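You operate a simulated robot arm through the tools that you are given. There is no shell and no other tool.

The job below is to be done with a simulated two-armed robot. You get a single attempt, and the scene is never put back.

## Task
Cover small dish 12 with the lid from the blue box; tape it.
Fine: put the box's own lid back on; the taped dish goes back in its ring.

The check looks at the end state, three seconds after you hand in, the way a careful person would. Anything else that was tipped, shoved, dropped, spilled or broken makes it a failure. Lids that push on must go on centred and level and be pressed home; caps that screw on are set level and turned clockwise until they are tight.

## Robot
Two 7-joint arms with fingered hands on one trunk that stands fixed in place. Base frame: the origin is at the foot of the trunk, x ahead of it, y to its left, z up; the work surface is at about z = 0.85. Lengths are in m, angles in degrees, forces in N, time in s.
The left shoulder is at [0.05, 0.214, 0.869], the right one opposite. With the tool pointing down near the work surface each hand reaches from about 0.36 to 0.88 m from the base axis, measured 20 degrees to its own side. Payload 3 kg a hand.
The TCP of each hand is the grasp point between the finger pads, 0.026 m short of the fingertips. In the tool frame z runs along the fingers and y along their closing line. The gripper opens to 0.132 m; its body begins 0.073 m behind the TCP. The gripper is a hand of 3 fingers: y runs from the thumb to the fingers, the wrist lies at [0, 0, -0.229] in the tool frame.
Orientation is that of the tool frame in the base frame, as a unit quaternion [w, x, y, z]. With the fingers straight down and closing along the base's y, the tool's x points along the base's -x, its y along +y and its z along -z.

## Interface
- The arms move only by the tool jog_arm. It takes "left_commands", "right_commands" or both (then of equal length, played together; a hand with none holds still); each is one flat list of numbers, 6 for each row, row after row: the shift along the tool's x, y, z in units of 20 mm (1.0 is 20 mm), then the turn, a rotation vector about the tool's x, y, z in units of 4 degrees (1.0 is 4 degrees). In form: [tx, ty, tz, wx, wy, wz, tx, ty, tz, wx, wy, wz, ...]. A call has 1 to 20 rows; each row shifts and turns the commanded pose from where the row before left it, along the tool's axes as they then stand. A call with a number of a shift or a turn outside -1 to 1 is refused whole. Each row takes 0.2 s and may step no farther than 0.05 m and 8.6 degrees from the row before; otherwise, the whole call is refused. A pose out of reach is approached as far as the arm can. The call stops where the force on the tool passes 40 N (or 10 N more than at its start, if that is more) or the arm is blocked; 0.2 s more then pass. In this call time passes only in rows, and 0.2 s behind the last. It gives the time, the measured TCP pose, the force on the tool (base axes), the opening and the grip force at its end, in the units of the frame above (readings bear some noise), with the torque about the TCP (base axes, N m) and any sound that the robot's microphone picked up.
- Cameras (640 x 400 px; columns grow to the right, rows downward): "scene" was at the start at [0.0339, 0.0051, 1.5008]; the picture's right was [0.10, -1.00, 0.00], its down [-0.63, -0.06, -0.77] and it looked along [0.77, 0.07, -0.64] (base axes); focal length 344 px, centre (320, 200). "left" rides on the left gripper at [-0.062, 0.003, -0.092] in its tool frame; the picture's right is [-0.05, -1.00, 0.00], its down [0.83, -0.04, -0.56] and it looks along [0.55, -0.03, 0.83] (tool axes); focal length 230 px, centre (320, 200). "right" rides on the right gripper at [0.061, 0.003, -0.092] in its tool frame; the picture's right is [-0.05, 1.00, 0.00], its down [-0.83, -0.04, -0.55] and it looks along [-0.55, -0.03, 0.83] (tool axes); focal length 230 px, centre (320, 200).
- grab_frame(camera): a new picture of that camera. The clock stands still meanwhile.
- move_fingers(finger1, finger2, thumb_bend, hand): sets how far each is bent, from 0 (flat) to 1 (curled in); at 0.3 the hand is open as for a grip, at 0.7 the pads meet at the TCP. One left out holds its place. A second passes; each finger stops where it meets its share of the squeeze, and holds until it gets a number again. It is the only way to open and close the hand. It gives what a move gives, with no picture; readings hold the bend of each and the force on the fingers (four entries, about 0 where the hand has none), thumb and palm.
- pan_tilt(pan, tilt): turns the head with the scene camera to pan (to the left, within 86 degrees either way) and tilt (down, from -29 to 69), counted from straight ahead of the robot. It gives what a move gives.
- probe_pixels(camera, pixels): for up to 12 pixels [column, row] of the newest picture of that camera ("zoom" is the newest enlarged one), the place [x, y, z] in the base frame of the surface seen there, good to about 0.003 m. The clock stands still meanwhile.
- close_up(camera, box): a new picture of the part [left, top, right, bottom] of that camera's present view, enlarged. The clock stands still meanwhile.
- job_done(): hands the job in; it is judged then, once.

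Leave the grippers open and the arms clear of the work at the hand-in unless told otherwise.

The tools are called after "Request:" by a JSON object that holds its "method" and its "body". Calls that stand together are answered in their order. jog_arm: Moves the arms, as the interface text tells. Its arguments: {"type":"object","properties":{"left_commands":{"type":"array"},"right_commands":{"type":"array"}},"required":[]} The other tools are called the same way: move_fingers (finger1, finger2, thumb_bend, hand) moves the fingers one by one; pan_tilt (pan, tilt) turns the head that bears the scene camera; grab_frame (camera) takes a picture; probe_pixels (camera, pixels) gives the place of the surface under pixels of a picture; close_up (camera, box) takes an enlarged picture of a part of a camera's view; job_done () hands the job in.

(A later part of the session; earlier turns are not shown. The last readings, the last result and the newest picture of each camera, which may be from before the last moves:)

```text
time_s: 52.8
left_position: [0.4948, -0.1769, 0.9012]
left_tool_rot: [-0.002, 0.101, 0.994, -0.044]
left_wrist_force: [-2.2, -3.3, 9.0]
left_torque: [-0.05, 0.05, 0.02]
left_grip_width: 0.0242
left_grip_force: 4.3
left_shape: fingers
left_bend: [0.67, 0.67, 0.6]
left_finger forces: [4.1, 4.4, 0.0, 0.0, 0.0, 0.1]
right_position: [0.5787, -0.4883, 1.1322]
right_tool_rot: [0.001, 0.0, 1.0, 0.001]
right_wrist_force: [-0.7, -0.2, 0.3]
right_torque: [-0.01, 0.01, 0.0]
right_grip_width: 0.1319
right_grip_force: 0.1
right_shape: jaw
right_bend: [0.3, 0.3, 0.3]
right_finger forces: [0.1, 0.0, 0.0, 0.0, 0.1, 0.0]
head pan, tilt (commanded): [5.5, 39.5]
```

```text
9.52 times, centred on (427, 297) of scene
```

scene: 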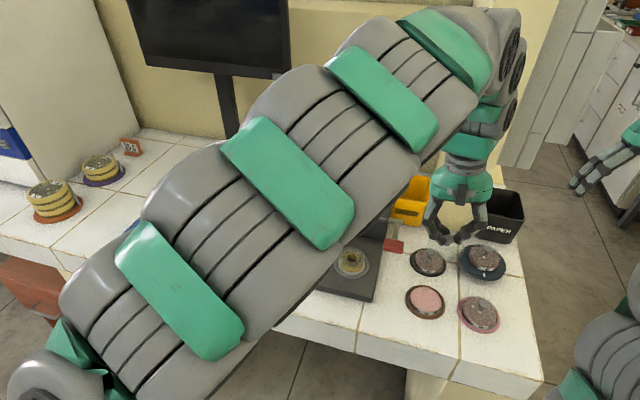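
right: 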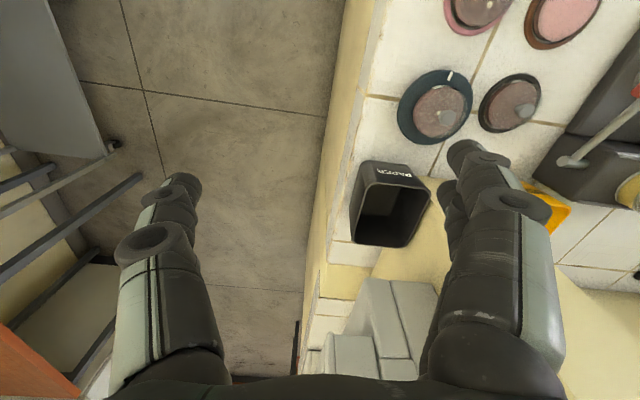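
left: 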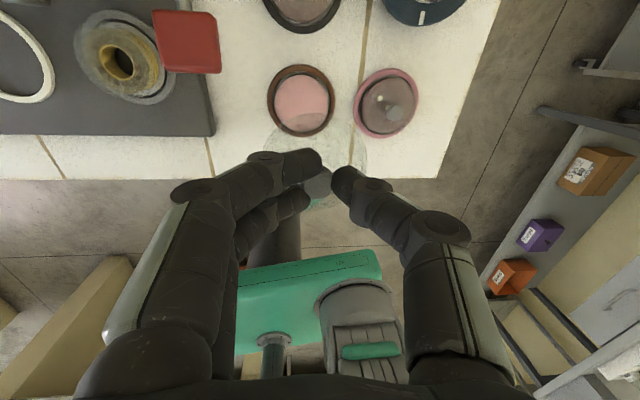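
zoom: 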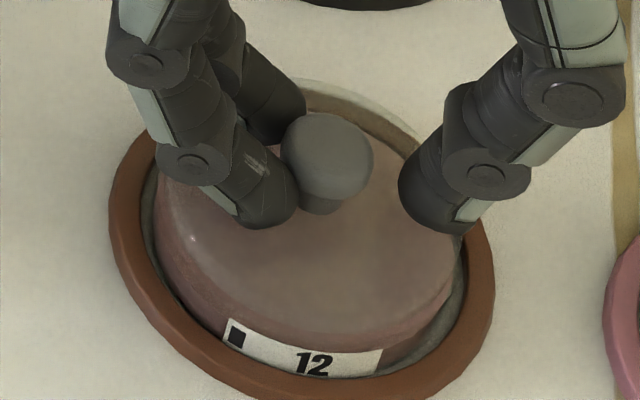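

The tips are riding on the lid plate as they open. I'll raise 8 mm so they come free, open to 0.5, then lift clear.

Request:
{"method": "jog_arm", "body": {"left_commands": [0, -0.017, -0.2, 0, 0, 0, 0, -0.017, -0.2, 0, 0, 0]}}

Request:
{"method": "move_fingers", "body": {"hand": "left", "finger1": 0.55, "finger2": 0.55, "thumb_bend": 0.55}}

Request:
{"method": "jog_arm", "body": {"left_commands": [0, -0.043, -0.5, 0, 0, 0, 0, -0.06, -0.7, -0.65, 0, 0, 0, -0.03, -0.7, -0.65, 0, 0, 0, 0, -0.7, 0, 0, 0]}}

Request:
{"method": "close_up", "body": {"camera": "scene", "box": [403, 270, 451, 318]}}

Request:
{"method": "close_up", "body": {"camera": "left", "box": [230, 60, 410, 200]}}

```text
time_s: 53.4
left_position: [0.497, -0.177, 0.9087]
left_tool_rot: [-0.003, 0.102, 0.994, -0.044]
left_wrist_force: [-0.2, 1.0, -0.1]
left_torque: [0.01, 0.04, -0.02]
left_grip_width: 0.0312
left_grip_force: 0.1
left_shape: fingers
left_bend: [0.62, 0.62, 0.6]
left_finger forces: [0.1, 0.0, 0.0, 0.1, 0.1, 0.1]
right_position: [0.5782, -0.4885, 1.1324]
right_tool_rot: [0.001, 0.0, 1.0, -0.001]
right_wrist_force: [0.2, -0.2, -1.1]
right_torque: [-0.01, 0.01, -0.03]
right_grip_width: 0.1316
right_grip_force: 0.0
right_shape: jaw
right_bend: [0.3, 0.3, 0.3]
right_finger forces: [0.0, 0.1, 0.1, 0.0, 0.0, 0.0]
head pan, tilt (commanded): [5.5, 39.5]
heard: snap
```

```text
time_s: 54.4
left_position: [0.4958, -0.1768, 0.9097]
left_tool_rot: [-0.003, 0.101, 0.994, -0.044]
left_wrist_force: [-0.5, 0.2, -0.4]
left_torque: [-0.03, -0.02, -0.02]
left_grip_width: 0.0504
left_grip_force: 0.1
left_shape: fingers
left_bend: [0.55, 0.55, 0.55]
left_finger forces: [0.0, 0.1, 0.0, 0.0, 0.0, 0.0]
right_position: [0.5791, -0.489, 1.1314]
right_tool_rot: [0.001, 0.001, 1.0, 0.001]
right_wrist_force: [0.1, 0.2, 0.2]
right_torque: [-0.01, -0.02, 0.02]
right_grip_width: 0.132
right_grip_force: 0.1
right_shape: jaw
right_bend: [0.3, 0.3, 0.3]
right_finger forces: [0.0, 0.1, 0.0, 0.0, 0.0, 0.1]
head pan, tilt (commanded): [5.5, 39.5]
```

```text
time_s: 55.4
left_position: [0.4952, -0.1771, 0.9619]
left_tool_rot: [0.001, 0.101, 0.995, 0.001]
left_wrist_force: [-0.3, -0.3, -0.4]
left_torque: [0.01, 0.01, 0.04]
left_grip_width: 0.0506
left_grip_force: 0.1
left_shape: fingers
left_bend: [0.55, 0.55, 0.55]
left_finger forces: [0.1, 0.1, 0.1, 0.0, 0.0, 0.1]
right_position: [0.5785, -0.4889, 1.1317]
right_tool_rot: [0.001, 0.0, 1.0, 0.0]
right_wrist_force: [0.2, -0.1, -0.7]
right_torque: [-0.01, -0.02, -0.01]
right_grip_width: 0.1319
right_grip_force: 0.1
right_shape: jaw
right_bend: [0.3, 0.3, 0.3]
right_finger forces: [0.1, 0.0, 0.0, 0.0, 0.1, 0.1]
head pan, tilt (commanded): [5.5, 39.5]
```

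```text
8.33 times, centred on (427, 294) of scene
```

zoom: 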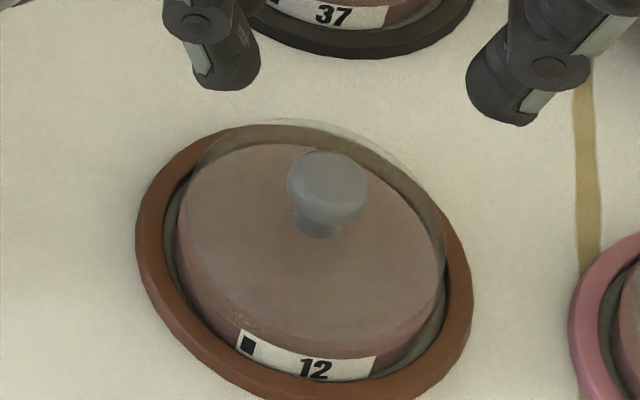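

```text
2.86 times, centred on (320, 130) of left
```

zoom: 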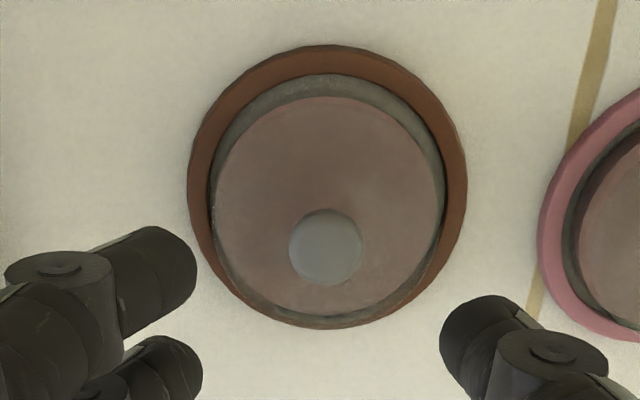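

Another snap was heard as the fingers let go, probably the lid levelling and clicking on. I'll probe the knob and dish here to check height and centring.

Request:
{"method": "probe_pixels", "body": {"camera": "left", "pixels": [[322, 147], [316, 147], [328, 147], [322, 140], [322, 154], [620, 147]]}}

Request:
{"method": "close_up", "body": {"camera": "scene", "box": [403, 278, 451, 318]}}

Request:
{"method": "probe_pixels", "body": {"camera": "zoom", "pixels": [[330, 125], [330, 145], [340, 180], [140, 200], [465, 240], [300, 330], [300, 355], [310, 270], [220, 250], [400, 250], [300, 310], [110, 200]]}}

Request:
{"method": "close_up", "body": {"camera": "right", "box": [500, 0, 640, 90]}}

```text
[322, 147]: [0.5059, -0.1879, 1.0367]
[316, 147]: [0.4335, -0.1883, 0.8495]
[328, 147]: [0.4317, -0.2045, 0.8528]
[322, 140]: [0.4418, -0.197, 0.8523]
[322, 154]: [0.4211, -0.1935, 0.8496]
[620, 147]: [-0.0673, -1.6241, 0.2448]
```

```text
10.00 times, centred on (427, 298) of scene
```

zoom: 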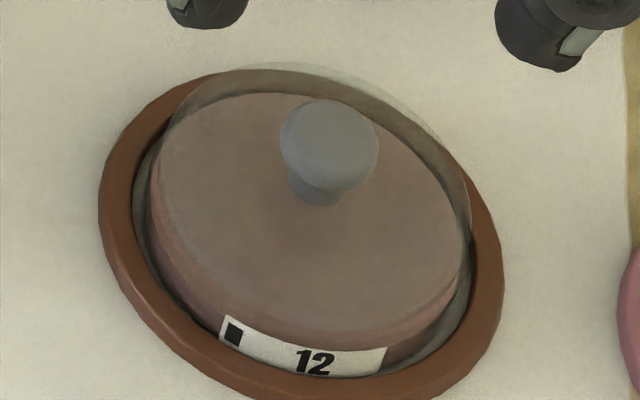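

```text
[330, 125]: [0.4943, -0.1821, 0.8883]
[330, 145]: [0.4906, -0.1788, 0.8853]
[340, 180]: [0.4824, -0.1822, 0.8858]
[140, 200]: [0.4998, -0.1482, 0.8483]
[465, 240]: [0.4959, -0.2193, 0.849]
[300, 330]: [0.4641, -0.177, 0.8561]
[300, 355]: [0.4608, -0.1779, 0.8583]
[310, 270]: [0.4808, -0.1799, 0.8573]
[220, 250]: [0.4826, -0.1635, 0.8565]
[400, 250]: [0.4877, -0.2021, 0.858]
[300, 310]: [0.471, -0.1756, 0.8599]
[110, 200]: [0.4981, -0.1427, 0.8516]
```

```text
4.44 times, centred on (570, 45) of right
```

zoom: 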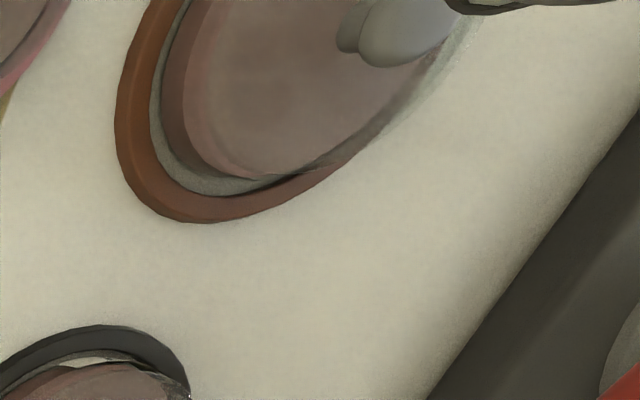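

The lid sits level, its knob top (about 0.886) no higher than on dish 29, and the dish and knob centre at about (0.4948, -0.1794). I'll open to bend 0.44, shift 2.3 mm in tool y and lower to TCP z of about 0.893, so the tips are around the covered dish.

Request:
{"method": "move_fingers", "body": {"hand": "left", "finger1": 0.44, "finger2": 0.44, "thumb_bend": 0.44}}

Request:
{"method": "jog_arm", "body": {"left_commands": [0, -0.115, 0.6, 0, 0, 0, 0, 0, 0.75, 0, 0, 0, 0, 0, 0.75, 0, 0, 0, 0, 0, 0.75, 0, 0, 0, 0, 0, 0.6, 0, 0, 0]}}

Request:
{"method": "close_up", "body": {"camera": "scene", "box": [393, 260, 463, 320]}}

Request:
{"method": "close_up", "body": {"camera": "left", "box": [200, 80, 440, 230]}}

```text
time_s: 56.4
left_position: [0.4959, -0.1776, 0.9613]
left_tool_rot: [0.002, 0.101, 0.995, 0.001]
left_wrist_force: [-0.6, 0.1, -0.8]
left_torque: [-0.02, 0.01, -0.03]
left_grip_width: 0.0871
left_grip_force: 0.2
left_shape: fingers
left_bend: [0.44, 0.44, 0.44]
left_finger forces: [0.0, 0.0, 0.0, 0.1, 0.0, 0.0]
right_position: [0.5775, -0.4886, 1.1316]
right_tool_rot: [0.001, 0.0, 1.0, -0.001]
right_wrist_force: [0.4, -0.1, 0.1]
right_torque: [0.01, 0.01, -0.02]
right_grip_width: 0.1319
right_grip_force: 0.0
right_shape: jaw
right_bend: [0.3, 0.3, 0.3]
right_finger forces: [0.0, 0.1, 0.0, 0.0, 0.1, 0.0]
head pan, tilt (commanded): [5.5, 39.5]
```

```text
time_s: 57.6
left_position: [0.4949, -0.1787, 0.893]
left_tool_rot: [0.002, 0.102, 0.995, 0.001]
left_wrist_force: [-0.4, -0.3, 0.1]
left_torque: [-0.03, -0.02, -0.01]
left_grip_width: 0.0875
left_grip_force: 0.0
left_shape: fingers
left_bend: [0.44, 0.44, 0.44]
left_finger forces: [0.0, 0.1, 0.1, 0.0, 0.1, 0.1]
right_position: [0.5788, -0.4877, 1.1332]
right_tool_rot: [0.001, 0.0, 1.0, 0.0]
right_wrist_force: [-0.2, 0.0, 0.1]
right_torque: [0.01, -0.01, 0.02]
right_grip_width: 0.132
right_grip_force: 0.1
right_shape: jaw
right_bend: [0.3, 0.3, 0.3]
right_finger forces: [0.1, 0.0, 0.0, 0.1, 0.0, 0.0]
head pan, tilt (commanded): [5.5, 39.5]
```

```text
6.67 times, centred on (428, 290) of scene
```

zoom: 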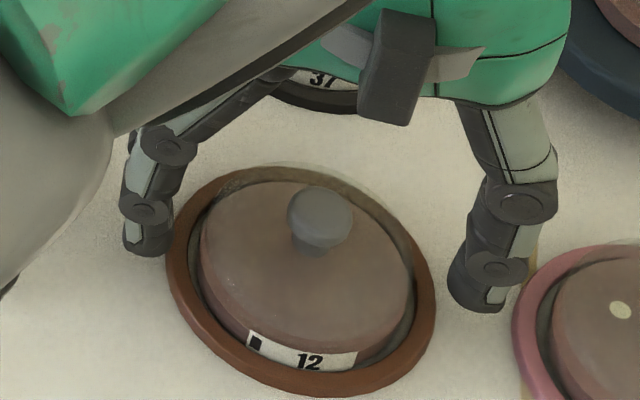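

```text
2.67 times, centred on (320, 155) of left
```

zoom: 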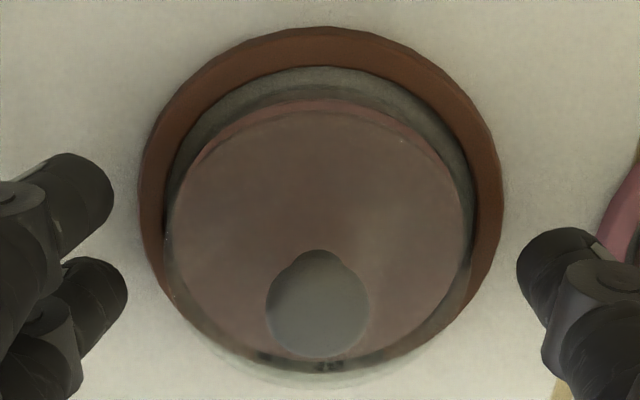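

The tips are outside and above the ring. I'll close partway to bend 0.49 (about 70 mm) and look at the height of the tips relative to the ring and the dish edge.

Request:
{"method": "move_fingers", "body": {"hand": "left", "finger1": 0.48, "finger2": 0.48, "thumb_bend": 0.48}}

Request:
{"method": "close_up", "body": {"camera": "scene", "box": [398, 268, 458, 318]}}

Request:
{"method": "close_up", "body": {"camera": "left", "box": [220, 90, 420, 230]}}

Request:
{"method": "close_up", "body": {"camera": "right", "box": [500, 0, 640, 90]}}

```text
time_s: 58.6
left_position: [0.4944, -0.1792, 0.8937]
left_tool_rot: [0.002, 0.101, 0.995, 0.001]
left_wrist_force: [0.2, -0.2, -0.1]
left_torque: [0.0, -0.02, -0.02]
left_grip_width: 0.0752
left_grip_force: 0.0
left_shape: fingers
left_bend: [0.48, 0.48, 0.48]
left_finger forces: [0.0, 0.0, 0.0, 0.0, 0.1, 0.0]
right_position: [0.5788, -0.4883, 1.1317]
right_tool_rot: [0.001, 0.0, 1.0, 0.0]
right_wrist_force: [-0.1, -0.4, 0.7]
right_torque: [-0.01, -0.02, 0.02]
right_grip_width: 0.132
right_grip_force: 0.0
right_shape: jaw
right_bend: [0.3, 0.3, 0.3]
right_finger forces: [0.0, 0.1, 0.0, 0.1, 0.0, 0.0]
head pan, tilt (commanded): [5.5, 39.5]
```

```text
8.00 times, centred on (428, 293) of scene
```

zoom: 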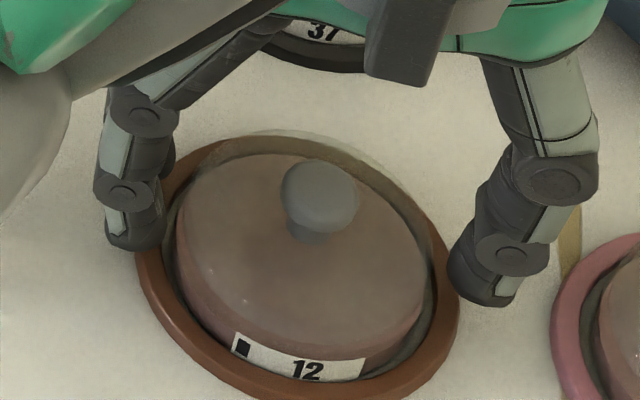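

```text
2.86 times, centred on (320, 160) of left
```

zoom: 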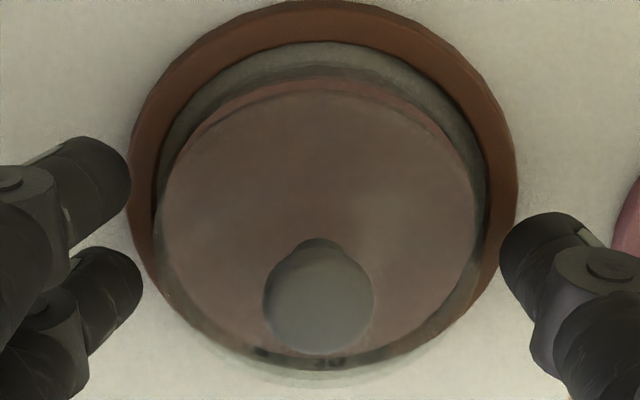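

```text
4.44 times, centred on (570, 45) of right
```

zoom: 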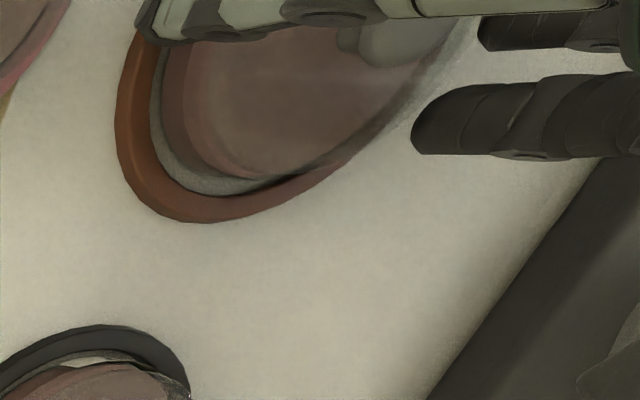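

The fingertips are just outside the lid. I'll close a little more (0.495) so they stand over the ring, then lower in 1.5 mm steps to feel for the ring's top.

Request:
{"method": "move_fingers", "body": {"hand": "left", "finger1": 0.495, "finger2": 0.495, "thumb_bend": 0.495}}

Request:
{"method": "jog_arm", "body": {"left_commands": [0, 0, 0.075, 0, 0, 0, 0, 0, 0.075, 0, 0, 0, 0, 0, 0.075, 0, 0, 0]}}

Request:
{"method": "close_up", "body": {"camera": "scene", "box": [398, 268, 458, 318]}}

```text
time_s: 59.6
left_position: [0.495, -0.1791, 0.8921]
left_tool_rot: [0.002, 0.1, 0.995, 0.001]
left_wrist_force: [0.2, 0.0, -0.3]
left_torque: [-0.02, -0.02, -0.01]
left_grip_width: 0.0719
left_grip_force: 0.1
left_shape: fingers
left_bend: [0.49, 0.49, 0.49]
left_finger forces: [0.0, 0.1, 0.0, 0.0, 0.1, 0.1]
right_position: [0.5803, -0.4887, 1.1317]
right_tool_rot: [0.001, 0.0, 1.0, 0.001]
right_wrist_force: [-0.2, -0.1, -0.8]
right_torque: [0.0, -0.01, 0.02]
right_grip_width: 0.1317
right_grip_force: 0.1
right_shape: jaw
right_bend: [0.3, 0.3, 0.3]
right_finger forces: [0.0, 0.0, 0.1, 0.0, 0.1, 0.0]
head pan, tilt (commanded): [5.5, 39.5]
```

```text
time_s: 60.4
left_position: [0.4961, -0.1792, 0.8871]
left_tool_rot: [0.002, 0.102, 0.995, 0.001]
left_wrist_force: [0.4, -0.5, 0.2]
left_torque: [0.0, 0.01, 0.03]
left_grip_width: 0.072
left_grip_force: 0.0
left_shape: fingers
left_bend: [0.49, 0.49, 0.49]
left_finger forces: [0.0, 0.1, 0.0, 0.0, 0.1, 0.0]
right_position: [0.5785, -0.4889, 1.1316]
right_tool_rot: [0.002, 0.0, 1.0, 0.0]
right_wrist_force: [-0.5, -0.2, -0.5]
right_torque: [0.0, 0.02, 0.02]
right_grip_width: 0.1319
right_grip_force: 0.1
right_shape: jaw
right_bend: [0.3, 0.3, 0.3]
right_finger forces: [0.1, 0.0, 0.0, 0.0, 0.0, 0.1]
head pan, tilt (commanded): [5.5, 39.5]
```

```text
8.00 times, centred on (428, 293) of scene
```

zoom: 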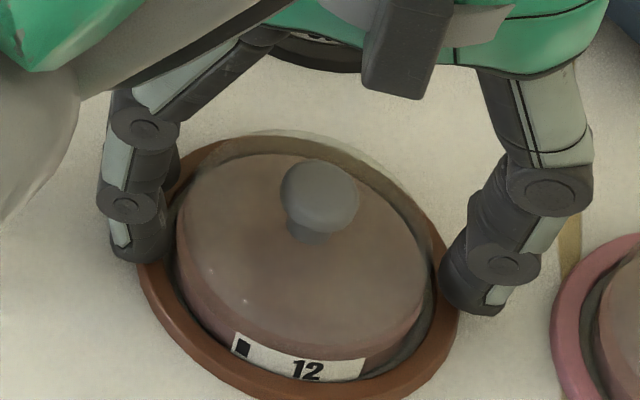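

No contact yet at TCP 0.887. Two more 1 mm steps.

Request:
{"method": "jog_arm", "body": {"left_commands": [0, 0, 0.05, 0, 0, 0, 0, 0, 0.05, 0, 0, 0]}}

```text
time_s: 61.0
left_position: [0.4954, -0.1794, 0.8857]
left_tool_rot: [0.002, 0.101, 0.995, 0.0]
left_wrist_force: [0.1, 0.7, 1.2]
left_torque: [-0.04, -0.01, -0.01]
left_grip_width: 0.072
left_grip_force: 0.7
left_shape: fingers
left_bend: [0.49, 0.49, 0.49]
left_finger forces: [0.2, 0.4, 0.0, 0.0, 1.1, 0.0]
right_position: [0.5796, -0.4892, 1.1314]
right_tool_rot: [0.001, 0.0, 1.0, 0.0]
right_wrist_force: [-0.8, -0.5, 0.6]
right_torque: [-0.01, 0.02, 0.0]
right_grip_width: 0.1316
right_grip_force: 0.1
right_shape: jaw
right_bend: [0.3, 0.3, 0.3]
right_finger forces: [0.1, 0.1, 0.1, 0.0, 0.0, 0.0]
head pan, tilt (commanded): [5.5, 39.5]
```

The tips just touch the ring (1.2 N) at TCP 0.8857. I'll raise 0.8 mm and close onto the dish.

Request:
{"method": "jog_arm", "body": {"left_commands": [0, 0, -0.04, 0, 0, 0]}}

Request:
{"method": "move_fingers", "body": {"hand": "left", "finger1": 0.56, "finger2": 0.56, "thumb_bend": 0.56}}

Request:
{"method": "close_up", "body": {"camera": "scene", "box": [398, 268, 458, 318]}}

Request:
{"method": "close_up", "body": {"camera": "left", "box": [220, 90, 420, 230]}}

```text
time_s: 61.4
left_position: [0.4951, -0.1788, 0.8864]
left_tool_rot: [0.002, 0.102, 0.995, 0.0]
left_wrist_force: [1.0, -0.3, 0.9]
left_torque: [-0.02, -0.04, -0.03]
left_grip_width: 0.0719
left_grip_force: 0.4
left_shape: fingers
left_bend: [0.49, 0.49, 0.49]
left_finger forces: [0.0, 0.0, 0.0, 0.0, 0.2, 0.0]
right_position: [0.58, -0.489, 1.1322]
right_tool_rot: [0.001, 0.001, 1.0, 0.0]
right_wrist_force: [-1.0, 0.6, -0.7]
right_torque: [0.0, -0.02, 0.0]
right_grip_width: 0.1316
right_grip_force: 0.1
right_shape: jaw
right_bend: [0.3, 0.3, 0.3]
right_finger forces: [0.0, 0.1, 0.0, 0.0, 0.0, 0.0]
head pan, tilt (commanded): [5.5, 39.5]
```

```text
time_s: 62.4
left_position: [0.495, -0.1795, 0.8863]
left_tool_rot: [0.002, 0.102, 0.995, 0.001]
left_wrist_force: [1.9, 0.3, 3.9]
left_torque: [0.23, -0.08, -0.06]
left_grip_width: 0.064
left_grip_force: 8.5
left_shape: fingers
left_bend: [0.51, 0.51, 0.53]
left_finger forces: [4.8, 5.7, 0.0, 0.1, 6.2, 0.0]
right_position: [0.5784, -0.4887, 1.1321]
right_tool_rot: [0.001, 0.0, 1.0, 0.0]
right_wrist_force: [-0.3, 0.1, -0.3]
right_torque: [0.05, -0.01, -0.06]
right_grip_width: 0.1319
right_grip_force: 0.0
right_shape: jaw
right_bend: [0.3, 0.3, 0.3]
right_finger forces: [0.0, 0.1, 0.0, 0.0, 0.0, 0.0]
head pan, tilt (commanded): [5.5, 39.5]
```

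```text
8.00 times, centred on (428, 293) of scene
```

zoom: 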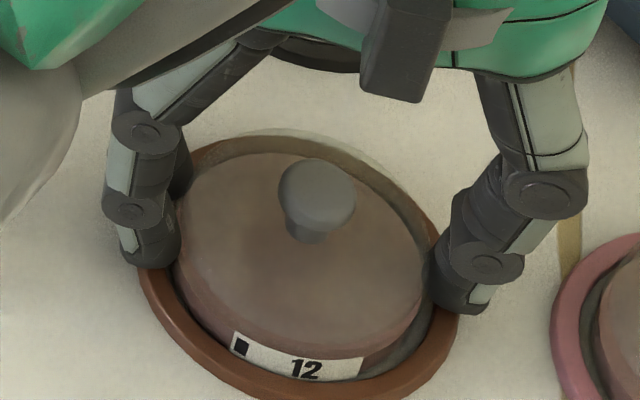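

```text
2.86 times, centred on (320, 160) of left
```

zoom: 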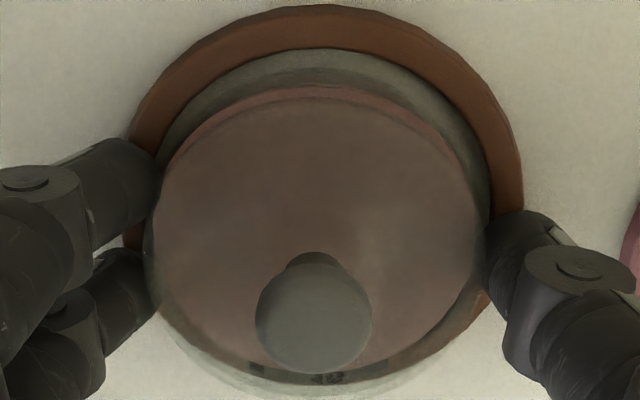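

The grip on the dish rim reads about 5–6 N per finger at 64 mm. I'll squeeze a bit more firmly before lifting.

Request:
{"method": "move_fingers", "body": {"hand": "left", "finger1": 0.63, "finger2": 0.63, "thumb_bend": 0.63}}

Request:
{"method": "close_up", "body": {"camera": "scene", "box": [398, 268, 458, 318]}}

```text
time_s: 63.4
left_position: [0.4958, -0.1793, 0.8866]
left_tool_rot: [0.001, 0.102, 0.995, 0.001]
left_wrist_force: [0.0, 0.7, 1.7]
left_torque: [0.11, -0.02, 0.01]
left_grip_width: 0.0627
left_grip_force: 15.7
left_shape: fingers
left_bend: [0.53, 0.52, 0.56]
left_finger forces: [8.4, 9.5, 0.0, 0.1, 14.8, 0.0]
right_position: [0.5794, -0.4879, 1.132]
right_tool_rot: [0.001, -0.001, 1.0, 0.0]
right_wrist_force: [0.3, 0.0, 0.8]
right_torque: [0.03, -0.01, 0.02]
right_grip_width: 0.1319
right_grip_force: 0.1
right_shape: jaw
right_bend: [0.3, 0.3, 0.3]
right_finger forces: [0.1, 0.1, 0.0, 0.0, 0.1, 0.1]
head pan, tilt (commanded): [5.5, 39.5]
```

```text
8.00 times, centred on (428, 293) of scene
```

zoom: 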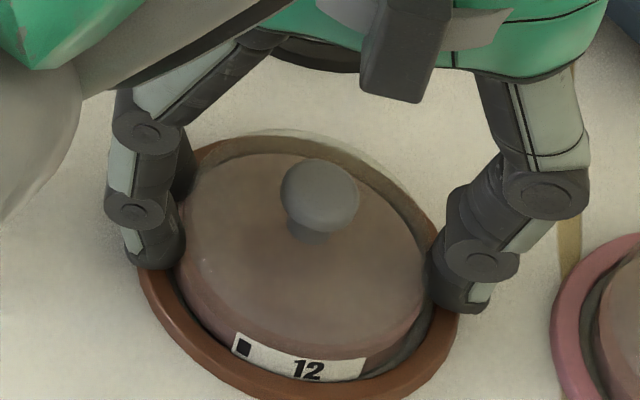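

The grip is now 8, 9 and 15 N. I'll lift 4 mm slowly and listen and look for the dish following.

Request:
{"method": "jog_arm", "body": {"left_commands": [0, 0, -0.05, 0, 0, 0, 0, 0, -0.05, 0, 0, 0, 0, 0, -0.05, 0, 0, 0, 0, 0, -0.05, 0, 0, 0]}}

Request:
{"method": "close_up", "body": {"camera": "scene", "box": [398, 268, 458, 318]}}

Request:
{"method": "close_up", "body": {"camera": "left", "box": [220, 90, 420, 230]}}

```text
time_s: 64.4
left_position: [0.4951, -0.1799, 0.8909]
left_tool_rot: [0.002, 0.101, 0.995, 0.0]
left_wrist_force: [1.0, -0.1, -4.3]
left_torque: [-0.02, -0.03, 0.0]
left_grip_width: 0.0624
left_grip_force: 15.6
left_shape: fingers
left_bend: [0.53, 0.52, 0.56]
left_finger forces: [7.5, 8.2, 0.0, 0.1, 15.6, 0.1]
right_position: [0.5787, -0.4891, 1.1323]
right_tool_rot: [0.001, 0.0, 1.0, 0.0]
right_wrist_force: [0.5, -0.3, -0.5]
right_torque: [-0.01, 0.01, -0.04]
right_grip_width: 0.1318
right_grip_force: 0.1
right_shape: jaw
right_bend: [0.3, 0.3, 0.3]
right_finger forces: [0.1, 0.0, 0.0, 0.0, 0.0, 0.0]
head pan, tilt (commanded): [5.5, 39.5]
```

```text
8.00 times, centred on (428, 293) of scene
```

zoom: 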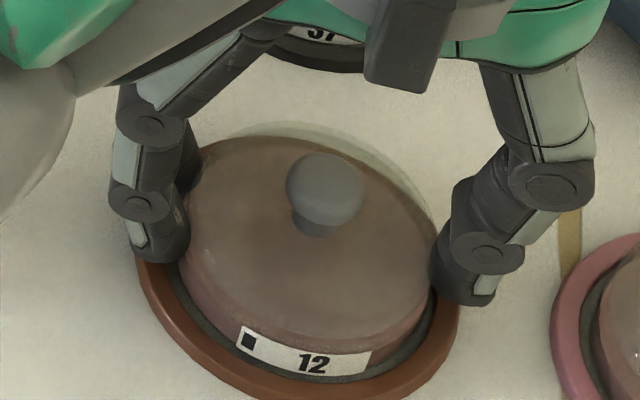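

```text
2.86 times, centred on (320, 160) of left
```

zoom: 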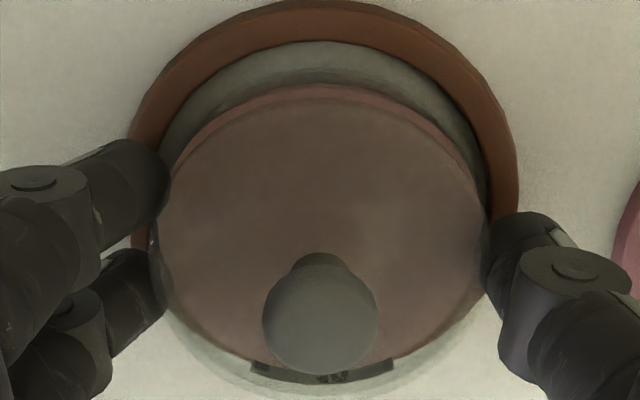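

The dish rose with its lid with no snap (the label and ring gap confirm it, and the wrist carries 4.3 N). So it is a heavy little dish, and a side grip is right. I'll lift slowly to TCP z of about 1.03 to clear the lever and roll.

Request:
{"method": "jog_arm", "body": {"left_commands": [0, 0, -0.3, 0, 0, 0, 0, 0, -0.5, 0, 0, 0, 0, 0, -0.6, 0, 0, 0, 0, 0, -0.6, 0, 0, 0, 0, 0, -0.6, 0, 0, 0, 0, 0, -0.6, 0, 0, 0, 0, 0, -0.6, 0, 0, 0, 0, 0, -0.6, 0, 0, 0, 0, 0, -0.6, 0, 0, 0, 0, 0, -0.6, 0, 0, 0, 0, 0, -0.6, 0, 0, 0, 0, 0, -0.5, 0, 0, 0, 0, 0, -0.3, 0, 0, 0]}}

Request:
{"method": "grab_frame", "body": {"camera": "scene"}}

Request:
{"method": "close_up", "body": {"camera": "left", "box": [200, 80, 440, 250]}}

```text
time_s: 67.2
left_position: [0.4949, -0.1802, 1.032]
left_tool_rot: [0.002, 0.102, 0.995, 0.001]
left_wrist_force: [-0.1, 0.0, -2.0]
left_torque: [0.01, -0.02, 0.02]
left_grip_width: 0.0626
left_grip_force: 15.8
left_shape: fingers
left_bend: [0.53, 0.52, 0.56]
left_finger forces: [7.5, 8.2, 0.1, 0.0, 15.5, 0.0]
right_position: [0.5787, -0.4888, 1.1314]
right_tool_rot: [0.001, 0.0, 1.0, 0.0]
right_wrist_force: [0.3, 0.0, 0.6]
right_torque: [-0.01, -0.01, -0.03]
right_grip_width: 0.132
right_grip_force: 0.1
right_shape: jaw
right_bend: [0.3, 0.3, 0.3]
right_finger forces: [0.1, 0.0, 0.0, 0.0, 0.0, 0.0]
head pan, tilt (commanded): [5.5, 39.5]
```

```text
taken
```

scene: 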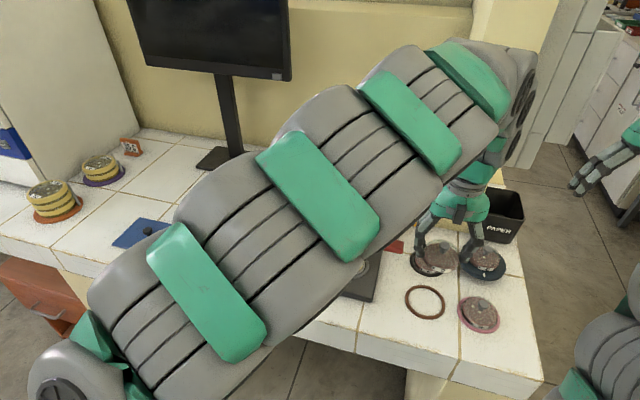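

```text
2.35 times, centred on (320, 165) of left
```

zoom: 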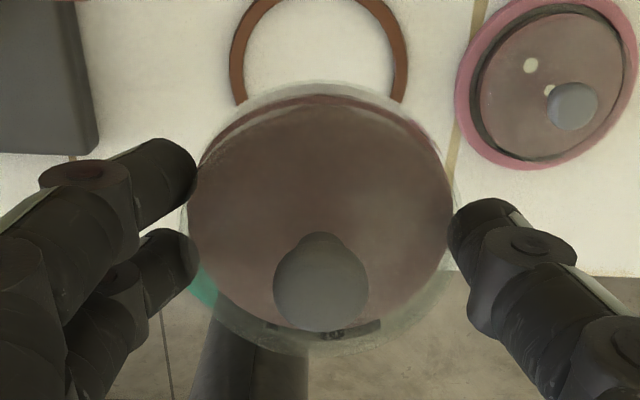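

The covered dish is held securely, and the empty brown ring stays on the table. I'll carry it at this height to above the white ring, estimated at (0.592, 0.104).

Request:
{"method": "jog_arm", "body": {"left_commands": [-0.05, 0.4, 0, 0, 0, 0, -0.1, 0.75, 0, 0, 0, 0, -0.1, 0.77, 0, 0, 0, 0, -0.1, 0.77, 0, 0, 0, 0, -0.1, 0.77, 0, 0, 0, 0, -0.1, 0.77, 0, 0, 0, 0, -0.1, 0.77, 0, 0, 0, 0, -0.1, 0.77, 0, 0, 0, 0, -0.1, 0.77, 0, 0, 0, 0, -0.1, 0.77, 0, 0, 0, 0, -0.1, 0.77, 0, 0, 0, 0, -0.1, 0.77, 0, 0, 0, 0, -0.1, 0.77, 0, 0, 0, 0, -0.1, 0.77, 0, 0, 0, 0, -0.1, 0.77, 0, 0, 0, 0, -0.1, 0.77, 0, 0, 0, 0, -0.1, 0.77, 0, 0, 0, 0, -0.1, 0.77, 0, 0, 0, 0, -0.1, 0.77, 0, 0, 0, 0, -0.06, 0.66, 0, 0, 0, 0]}}

Request:
{"method": "grab_frame", "body": {"camera": "scene"}}

Request:
{"method": "grab_frame", "body": {"camera": "left"}}

Request:
{"method": "close_up", "body": {"camera": "left", "box": [200, 20, 440, 250]}}

```text
time_s: 71.4
left_position: [0.5916, 0.1043, 1.0317]
left_tool_rot: [0.002, 0.102, 0.995, 0.001]
left_wrist_force: [0.4, 0.5, -0.8]
left_torque: [-0.03, 0.0, 0.01]
left_grip_width: 0.0619
left_grip_force: 15.5
left_shape: fingers
left_bend: [0.53, 0.52, 0.56]
left_finger forces: [7.5, 8.1, 0.0, 0.0, 15.2, 0.0]
right_position: [0.578, -0.4885, 1.1327]
right_tool_rot: [0.001, 0.0, 1.0, 0.0]
right_wrist_force: [0.6, -0.3, 0.0]
right_torque: [-0.03, -0.04, 0.02]
right_grip_width: 0.1319
right_grip_force: 0.0
right_shape: jaw
right_bend: [0.3, 0.3, 0.3]
right_finger forces: [0.0, 0.0, 0.1, 0.1, 0.0, 0.0]
head pan, tilt (commanded): [5.5, 39.5]
```

```text
taken
```

scene: 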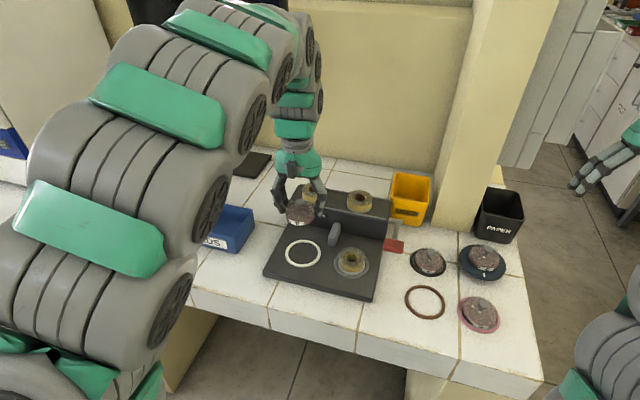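

```text
taken
```

left: 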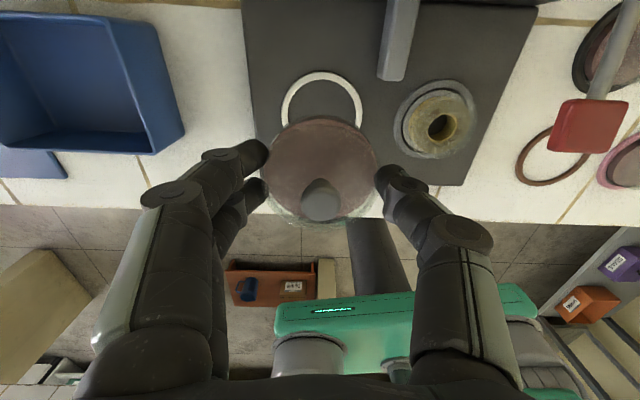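

```text
1.74 times, centred on (320, 135) of left
```

zoom: 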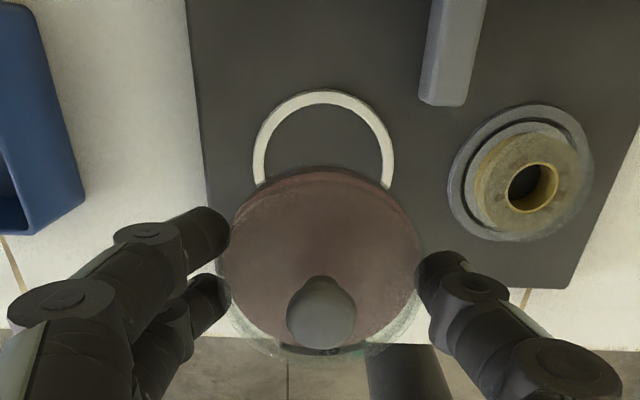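

Seen from the wrist, the white ring is ahead of the dish (top of band at zoom (322,97)). I'll probe points on its band to get its centre.

Request:
{"method": "probe_pixels", "body": {"camera": "zoom", "pixels": [[322, 97], [258, 150], [389, 150], [275, 115], [371, 115], [260, 170], [386, 172], [322, 140], [440, 90], [220, 100], [298, 101], [346, 101]]}}

```text
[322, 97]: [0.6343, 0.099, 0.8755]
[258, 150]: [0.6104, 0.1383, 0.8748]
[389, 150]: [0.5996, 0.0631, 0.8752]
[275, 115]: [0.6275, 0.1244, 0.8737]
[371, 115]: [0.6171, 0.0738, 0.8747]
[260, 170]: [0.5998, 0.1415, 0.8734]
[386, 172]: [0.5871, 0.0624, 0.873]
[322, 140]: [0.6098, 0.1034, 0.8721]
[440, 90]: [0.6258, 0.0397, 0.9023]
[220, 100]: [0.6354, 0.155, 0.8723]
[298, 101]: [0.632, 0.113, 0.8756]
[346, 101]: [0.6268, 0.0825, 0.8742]
```

Circle fit: the white ring is centred at about (0.5935, 0.1025) in this arm's frame. I'll shift by (+3, -1) mm and descend to TCP 0.925 (dish bottom about 15 mm above the ring), then check alignment from both views.

Request:
{"method": "jog_arm", "body": {"left_commands": [-0.16, -0.03, 0.4, 0, 0, 0, 0, 0, 0.7, 0, 0, 0, 0, 0, 0.8, 0, 0, 0, 0, 0, 0.8, 0, 0, 0, 0, 0, 0.8, 0, 0, 0, 0, 0, 0.8, 0, 0, 0, 0, 0, 0.6, 0, 0, 0, 0, 0, 0.4, 0, 0, 0]}}

Request:
{"method": "close_up", "body": {"camera": "left", "box": [210, 70, 430, 230]}}

Request:
{"method": "close_up", "body": {"camera": "scene", "box": [265, 205, 345, 275]}}

```text
time_s: 73.2
left_position: [0.5959, 0.1051, 0.9261]
left_tool_rot: [0.003, 0.102, 0.995, 0.001]
left_wrist_force: [-1.0, -0.4, -0.7]
left_torque: [0.02, 0.03, 0.0]
left_grip_width: 0.062
left_grip_force: 15.3
left_shape: fingers
left_bend: [0.53, 0.53, 0.56]
left_finger forces: [7.5, 8.1, 0.0, 0.0, 15.1, 0.1]
right_position: [0.5788, -0.4878, 1.132]
right_tool_rot: [0.001, 0.0, 1.0, 0.0]
right_wrist_force: [0.2, 0.9, 0.4]
right_torque: [0.02, -0.01, -0.04]
right_grip_width: 0.1321
right_grip_force: 0.0
right_shape: jaw
right_bend: [0.3, 0.3, 0.3]
right_finger forces: [0.1, 0.1, 0.0, 0.0, 0.0, 0.0]
head pan, tilt (commanded): [5.5, 39.5]
```

```text
2.50 times, centred on (320, 150) of left
```

zoom: 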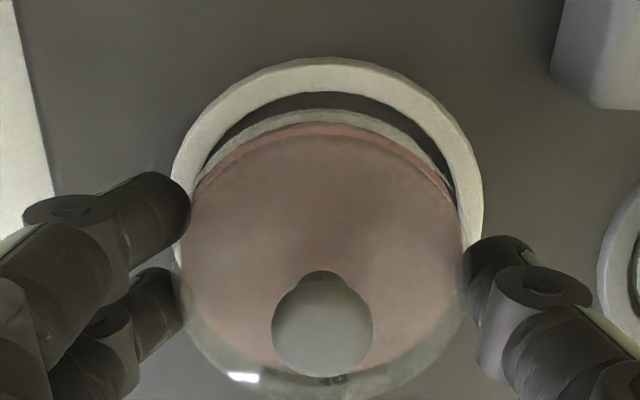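

```text
5.71 times, centred on (305, 240) of scene
```

zoom: 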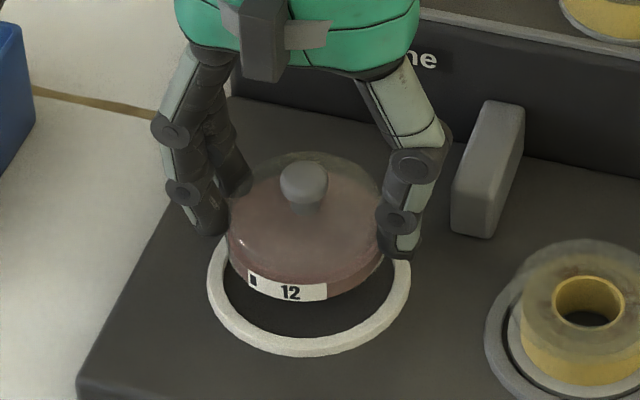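

The dish is nearly over the ring. By edge geometry it should move about 1.8 mm back (-x) and 1 mm to the right. I'll apply that and lower 10 mm, then recheck.

Request:
{"method": "jog_arm", "body": {"left_commands": [0.09, -0.05, 0.1, 0, 0, 0, 0, 0, 0.2, 0, 0, 0, 0, 0, 0.2, 0, 0, 0]}}

Request:
{"method": "close_up", "body": {"camera": "left", "box": [210, 70, 430, 230]}}

Request:
{"method": "close_up", "body": {"camera": "scene", "box": [275, 215, 335, 275]}}

```text
time_s: 74.0
left_position: [0.5934, 0.1034, 0.9154]
left_tool_rot: [0.002, 0.1, 0.995, 0.0]
left_wrist_force: [0.6, 0.4, -2.4]
left_torque: [0.01, 0.02, -0.02]
left_grip_width: 0.0623
left_grip_force: 15.5
left_shape: fingers
left_bend: [0.53, 0.53, 0.56]
left_finger forces: [7.6, 8.1, 0.0, 0.0, 15.1, 0.0]
right_position: [0.5788, -0.4893, 1.1325]
right_tool_rot: [0.002, 0.0, 1.0, 0.0]
right_wrist_force: [-0.4, 0.0, -0.2]
right_torque: [-0.04, 0.05, -0.02]
right_grip_width: 0.132
right_grip_force: 0.1
right_shape: jaw
right_bend: [0.3, 0.3, 0.3]
right_finger forces: [0.0, 0.1, 0.0, 0.0, 0.1, 0.0]
head pan, tilt (commanded): [5.5, 39.5]
```

```text
2.50 times, centred on (320, 150) of left
```

zoom: 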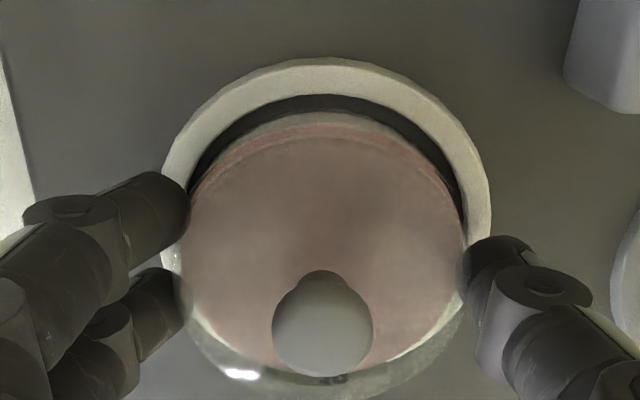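

```text
6.67 times, centred on (305, 245) of scene
```

zoom: 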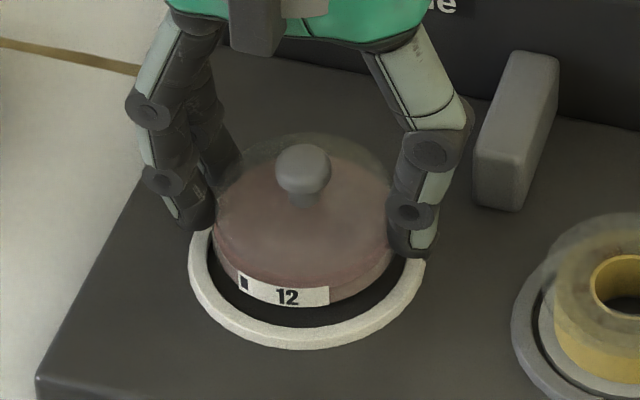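

Using consistent radii (dish about 32.4 mm, white ring inner about 35.7 mm), the dish is within about 1 mm of centre, with 3 mm of clearance. I'll trim (0.6, -1) mm and lower in small steps until the dish touches the deck.

Request:
{"method": "jog_arm", "body": {"left_commands": [0.03, -0.05, 0.1, 0, 0, 0, 0, 0, 0.1, 0, 0, 0, 0, 0, 0.1, 0, 0, 0, 0, 0, 0.07, 0, 0, 0]}}

Request:
{"method": "close_up", "body": {"camera": "scene", "box": [275, 215, 335, 275]}}

Request:
{"method": "close_up", "body": {"camera": "left", "box": [210, 70, 430, 230]}}

```text
time_s: 75.0
left_position: [0.594, 0.1017, 0.9086]
left_tool_rot: [0.002, 0.103, 0.995, 0.002]
left_wrist_force: [0.0, -1.1, -0.8]
left_torque: [0.04, -0.02, 0.01]
left_grip_width: 0.0619
left_grip_force: 14.8
left_shape: fingers
left_bend: [0.53, 0.53, 0.56]
left_finger forces: [7.5, 8.1, 0.0, 0.1, 14.9, 0.0]
right_position: [0.5799, -0.489, 1.1324]
right_tool_rot: [0.001, 0.0, 1.0, 0.0]
right_wrist_force: [0.8, -1.2, -0.2]
right_torque: [0.04, 0.03, 0.01]
right_grip_width: 0.132
right_grip_force: 0.1
right_shape: jaw
right_bend: [0.3, 0.3, 0.3]
right_finger forces: [0.0, 0.1, 0.0, 0.0, 0.0, 0.1]
head pan, tilt (commanded): [5.5, 39.5]
```

```text
6.67 times, centred on (305, 245) of scene
```

zoom: 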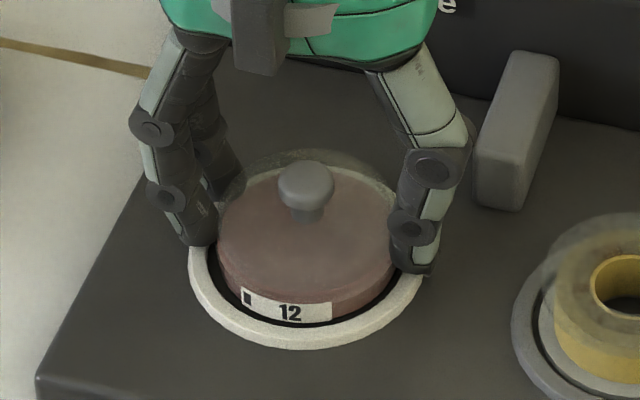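

```text
2.50 times, centred on (320, 150) of left
```

zoom: 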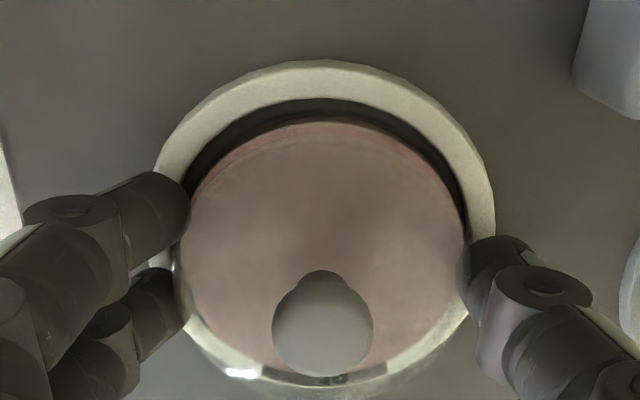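

The dish is entering the ring, centred. Three more 1 mm steps, watching for contact.

Request:
{"method": "jog_arm", "body": {"left_commands": [0, 0, 0.05, 0, 0, 0, 0, 0, 0.05, 0, 0, 0, 0, 0, 0.05, 0, 0, 0]}}

Request:
{"method": "close_up", "body": {"camera": "scene", "box": [275, 215, 335, 275]}}

```text
time_s: 75.8
left_position: [0.5932, 0.1022, 0.9057]
left_tool_rot: [0.002, 0.102, 0.995, 0.001]
left_wrist_force: [-3.9, 2.8, 28.1]
left_torque: [1.0, 0.01, 0.18]
left_grip_width: 0.0621
left_grip_force: 28.1
left_shape: fingers
left_bend: [0.54, 0.54, 0.56]
left_finger forces: [18.7, 22.0, 0.1, 0.0, 15.2, 0.0]
right_position: [0.5794, -0.4883, 1.131]
right_tool_rot: [0.001, 0.0, 1.0, -0.001]
right_wrist_force: [-0.7, 0.3, -0.4]
right_torque: [-0.01, 0.0, 0.0]
right_grip_width: 0.1318
right_grip_force: 0.0
right_shape: jaw
right_bend: [0.3, 0.3, 0.3]
right_finger forces: [0.0, 0.1, 0.0, 0.0, 0.0, 0.1]
head pan, tilt (commanded): [5.5, 39.5]
```

```text
6.67 times, centred on (305, 245) of scene
```

zoom: 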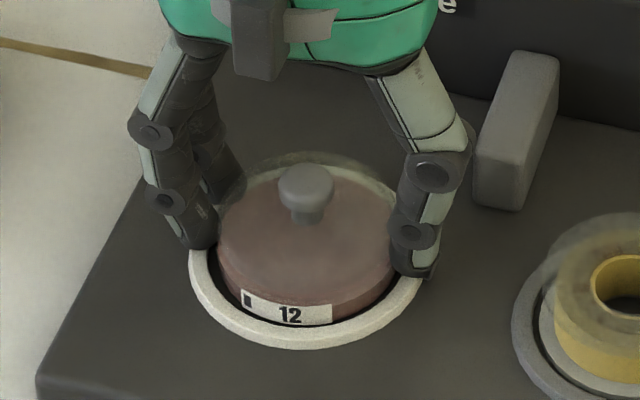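

Contact at 28 N: the finger tips have met the white ring as the dish reached the deck. I'll back off 0.6 mm to relieve it, then open the fingers a little.

Request:
{"method": "jog_arm", "body": {"left_commands": [0, 0, -0.03, 0, 0, 0]}}

Request:
{"method": "move_fingers", "body": {"hand": "left", "finger1": 0.5, "finger2": 0.5, "thumb_bend": 0.52}}

Request:
{"method": "close_up", "body": {"camera": "scene", "box": [275, 215, 335, 275]}}

```text
time_s: 76.2
left_position: [0.593, 0.1023, 0.906]
left_tool_rot: [0.003, 0.102, 0.995, 0.001]
left_wrist_force: [1.6, 3.0, 21.2]
left_torque: [0.76, -0.16, -0.06]
left_grip_width: 0.062
left_grip_force: 24.9
left_shape: fingers
left_bend: [0.54, 0.54, 0.56]
left_finger forces: [16.5, 17.7, 0.0, 0.0, 14.7, 0.1]
right_position: [0.5789, -0.4887, 1.1318]
right_tool_rot: [0.001, 0.0, 1.0, 0.0]
right_wrist_force: [-0.2, 0.2, -0.2]
right_torque: [0.0, 0.03, 0.02]
right_grip_width: 0.1319
right_grip_force: 0.0
right_shape: jaw
right_bend: [0.3, 0.3, 0.3]
right_finger forces: [0.0, 0.0, 0.0, 0.0, 0.0, 0.0]
head pan, tilt (commanded): [5.5, 39.5]
```

```text
time_s: 77.2
left_position: [0.593, 0.1022, 0.9068]
left_tool_rot: [0.004, 0.102, 0.995, 0.001]
left_wrist_force: [1.7, -6.9, 25.3]
left_torque: [0.68, -0.2, -0.13]
left_grip_width: 0.0645
left_grip_force: 16.0
left_shape: fingers
left_bend: [0.54, 0.54, 0.51]
left_finger forces: [12.5, 14.8, 0.0, 0.1, 3.6, 0.0]
right_position: [0.5791, -0.4884, 1.133]
right_tool_rot: [0.001, 0.0, 1.0, 0.0]
right_wrist_force: [-0.7, -0.6, -0.1]
right_torque: [0.03, -0.03, 0.01]
right_grip_width: 0.1319
right_grip_force: 0.1
right_shape: jaw
right_bend: [0.3, 0.3, 0.3]
right_finger forces: [0.0, 0.1, 0.1, 0.0, 0.0, 0.1]
head pan, tilt (commanded): [5.5, 39.5]
```

```text
6.67 times, centred on (305, 245) of scene
```

zoom: 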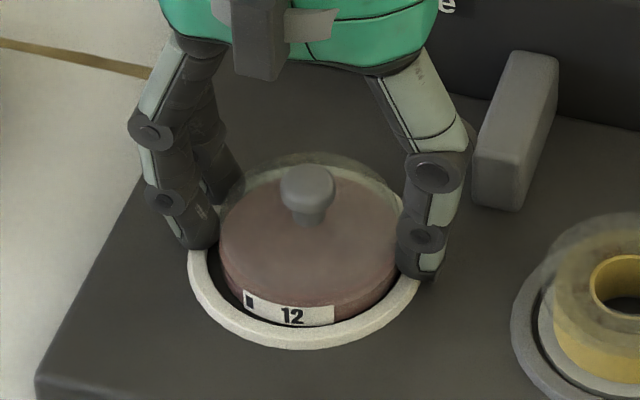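

The thumb is open, but the finger tips are still pressed on the ring (25 N). I'll raise 2 mm to free them.

Request:
{"method": "jog_arm", "body": {"left_commands": [0, 0, -0.05, 0, 0, 0, 0, 0, -0.05, 0, 0, 0]}}

Request:
{"method": "close_up", "body": {"camera": "scene", "box": [275, 215, 335, 275]}}

```text
time_s: 77.8
left_position: [0.5923, 0.1029, 0.9066]
left_tool_rot: [-0.001, 0.101, 0.995, 0.001]
left_wrist_force: [0.8, -0.8, 0.3]
left_torque: [-0.02, -0.01, 0.0]
left_grip_width: 0.0662
left_grip_force: 1.0
left_shape: fingers
left_bend: [0.5, 0.5, 0.51]
left_finger forces: [0.3, 0.5, 0.0, 0.0, 1.2, 0.0]
right_position: [0.5791, -0.4875, 1.1313]
right_tool_rot: [0.0, 0.0, 1.0, 0.0]
right_wrist_force: [0.8, -0.3, 0.6]
right_torque: [0.0, -0.02, 0.01]
right_grip_width: 0.1319
right_grip_force: 0.1
right_shape: jaw
right_bend: [0.3, 0.3, 0.3]
right_finger forces: [0.1, 0.0, 0.0, 0.1, 0.1, 0.0]
head pan, tilt (commanded): [5.5, 39.5]
```

```text
6.67 times, centred on (305, 245) of scene
```

zoom: 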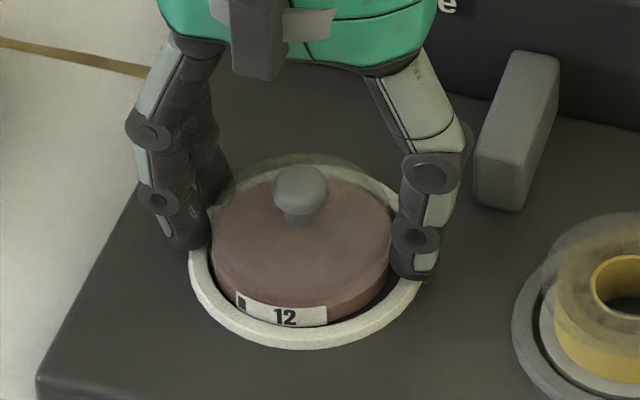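

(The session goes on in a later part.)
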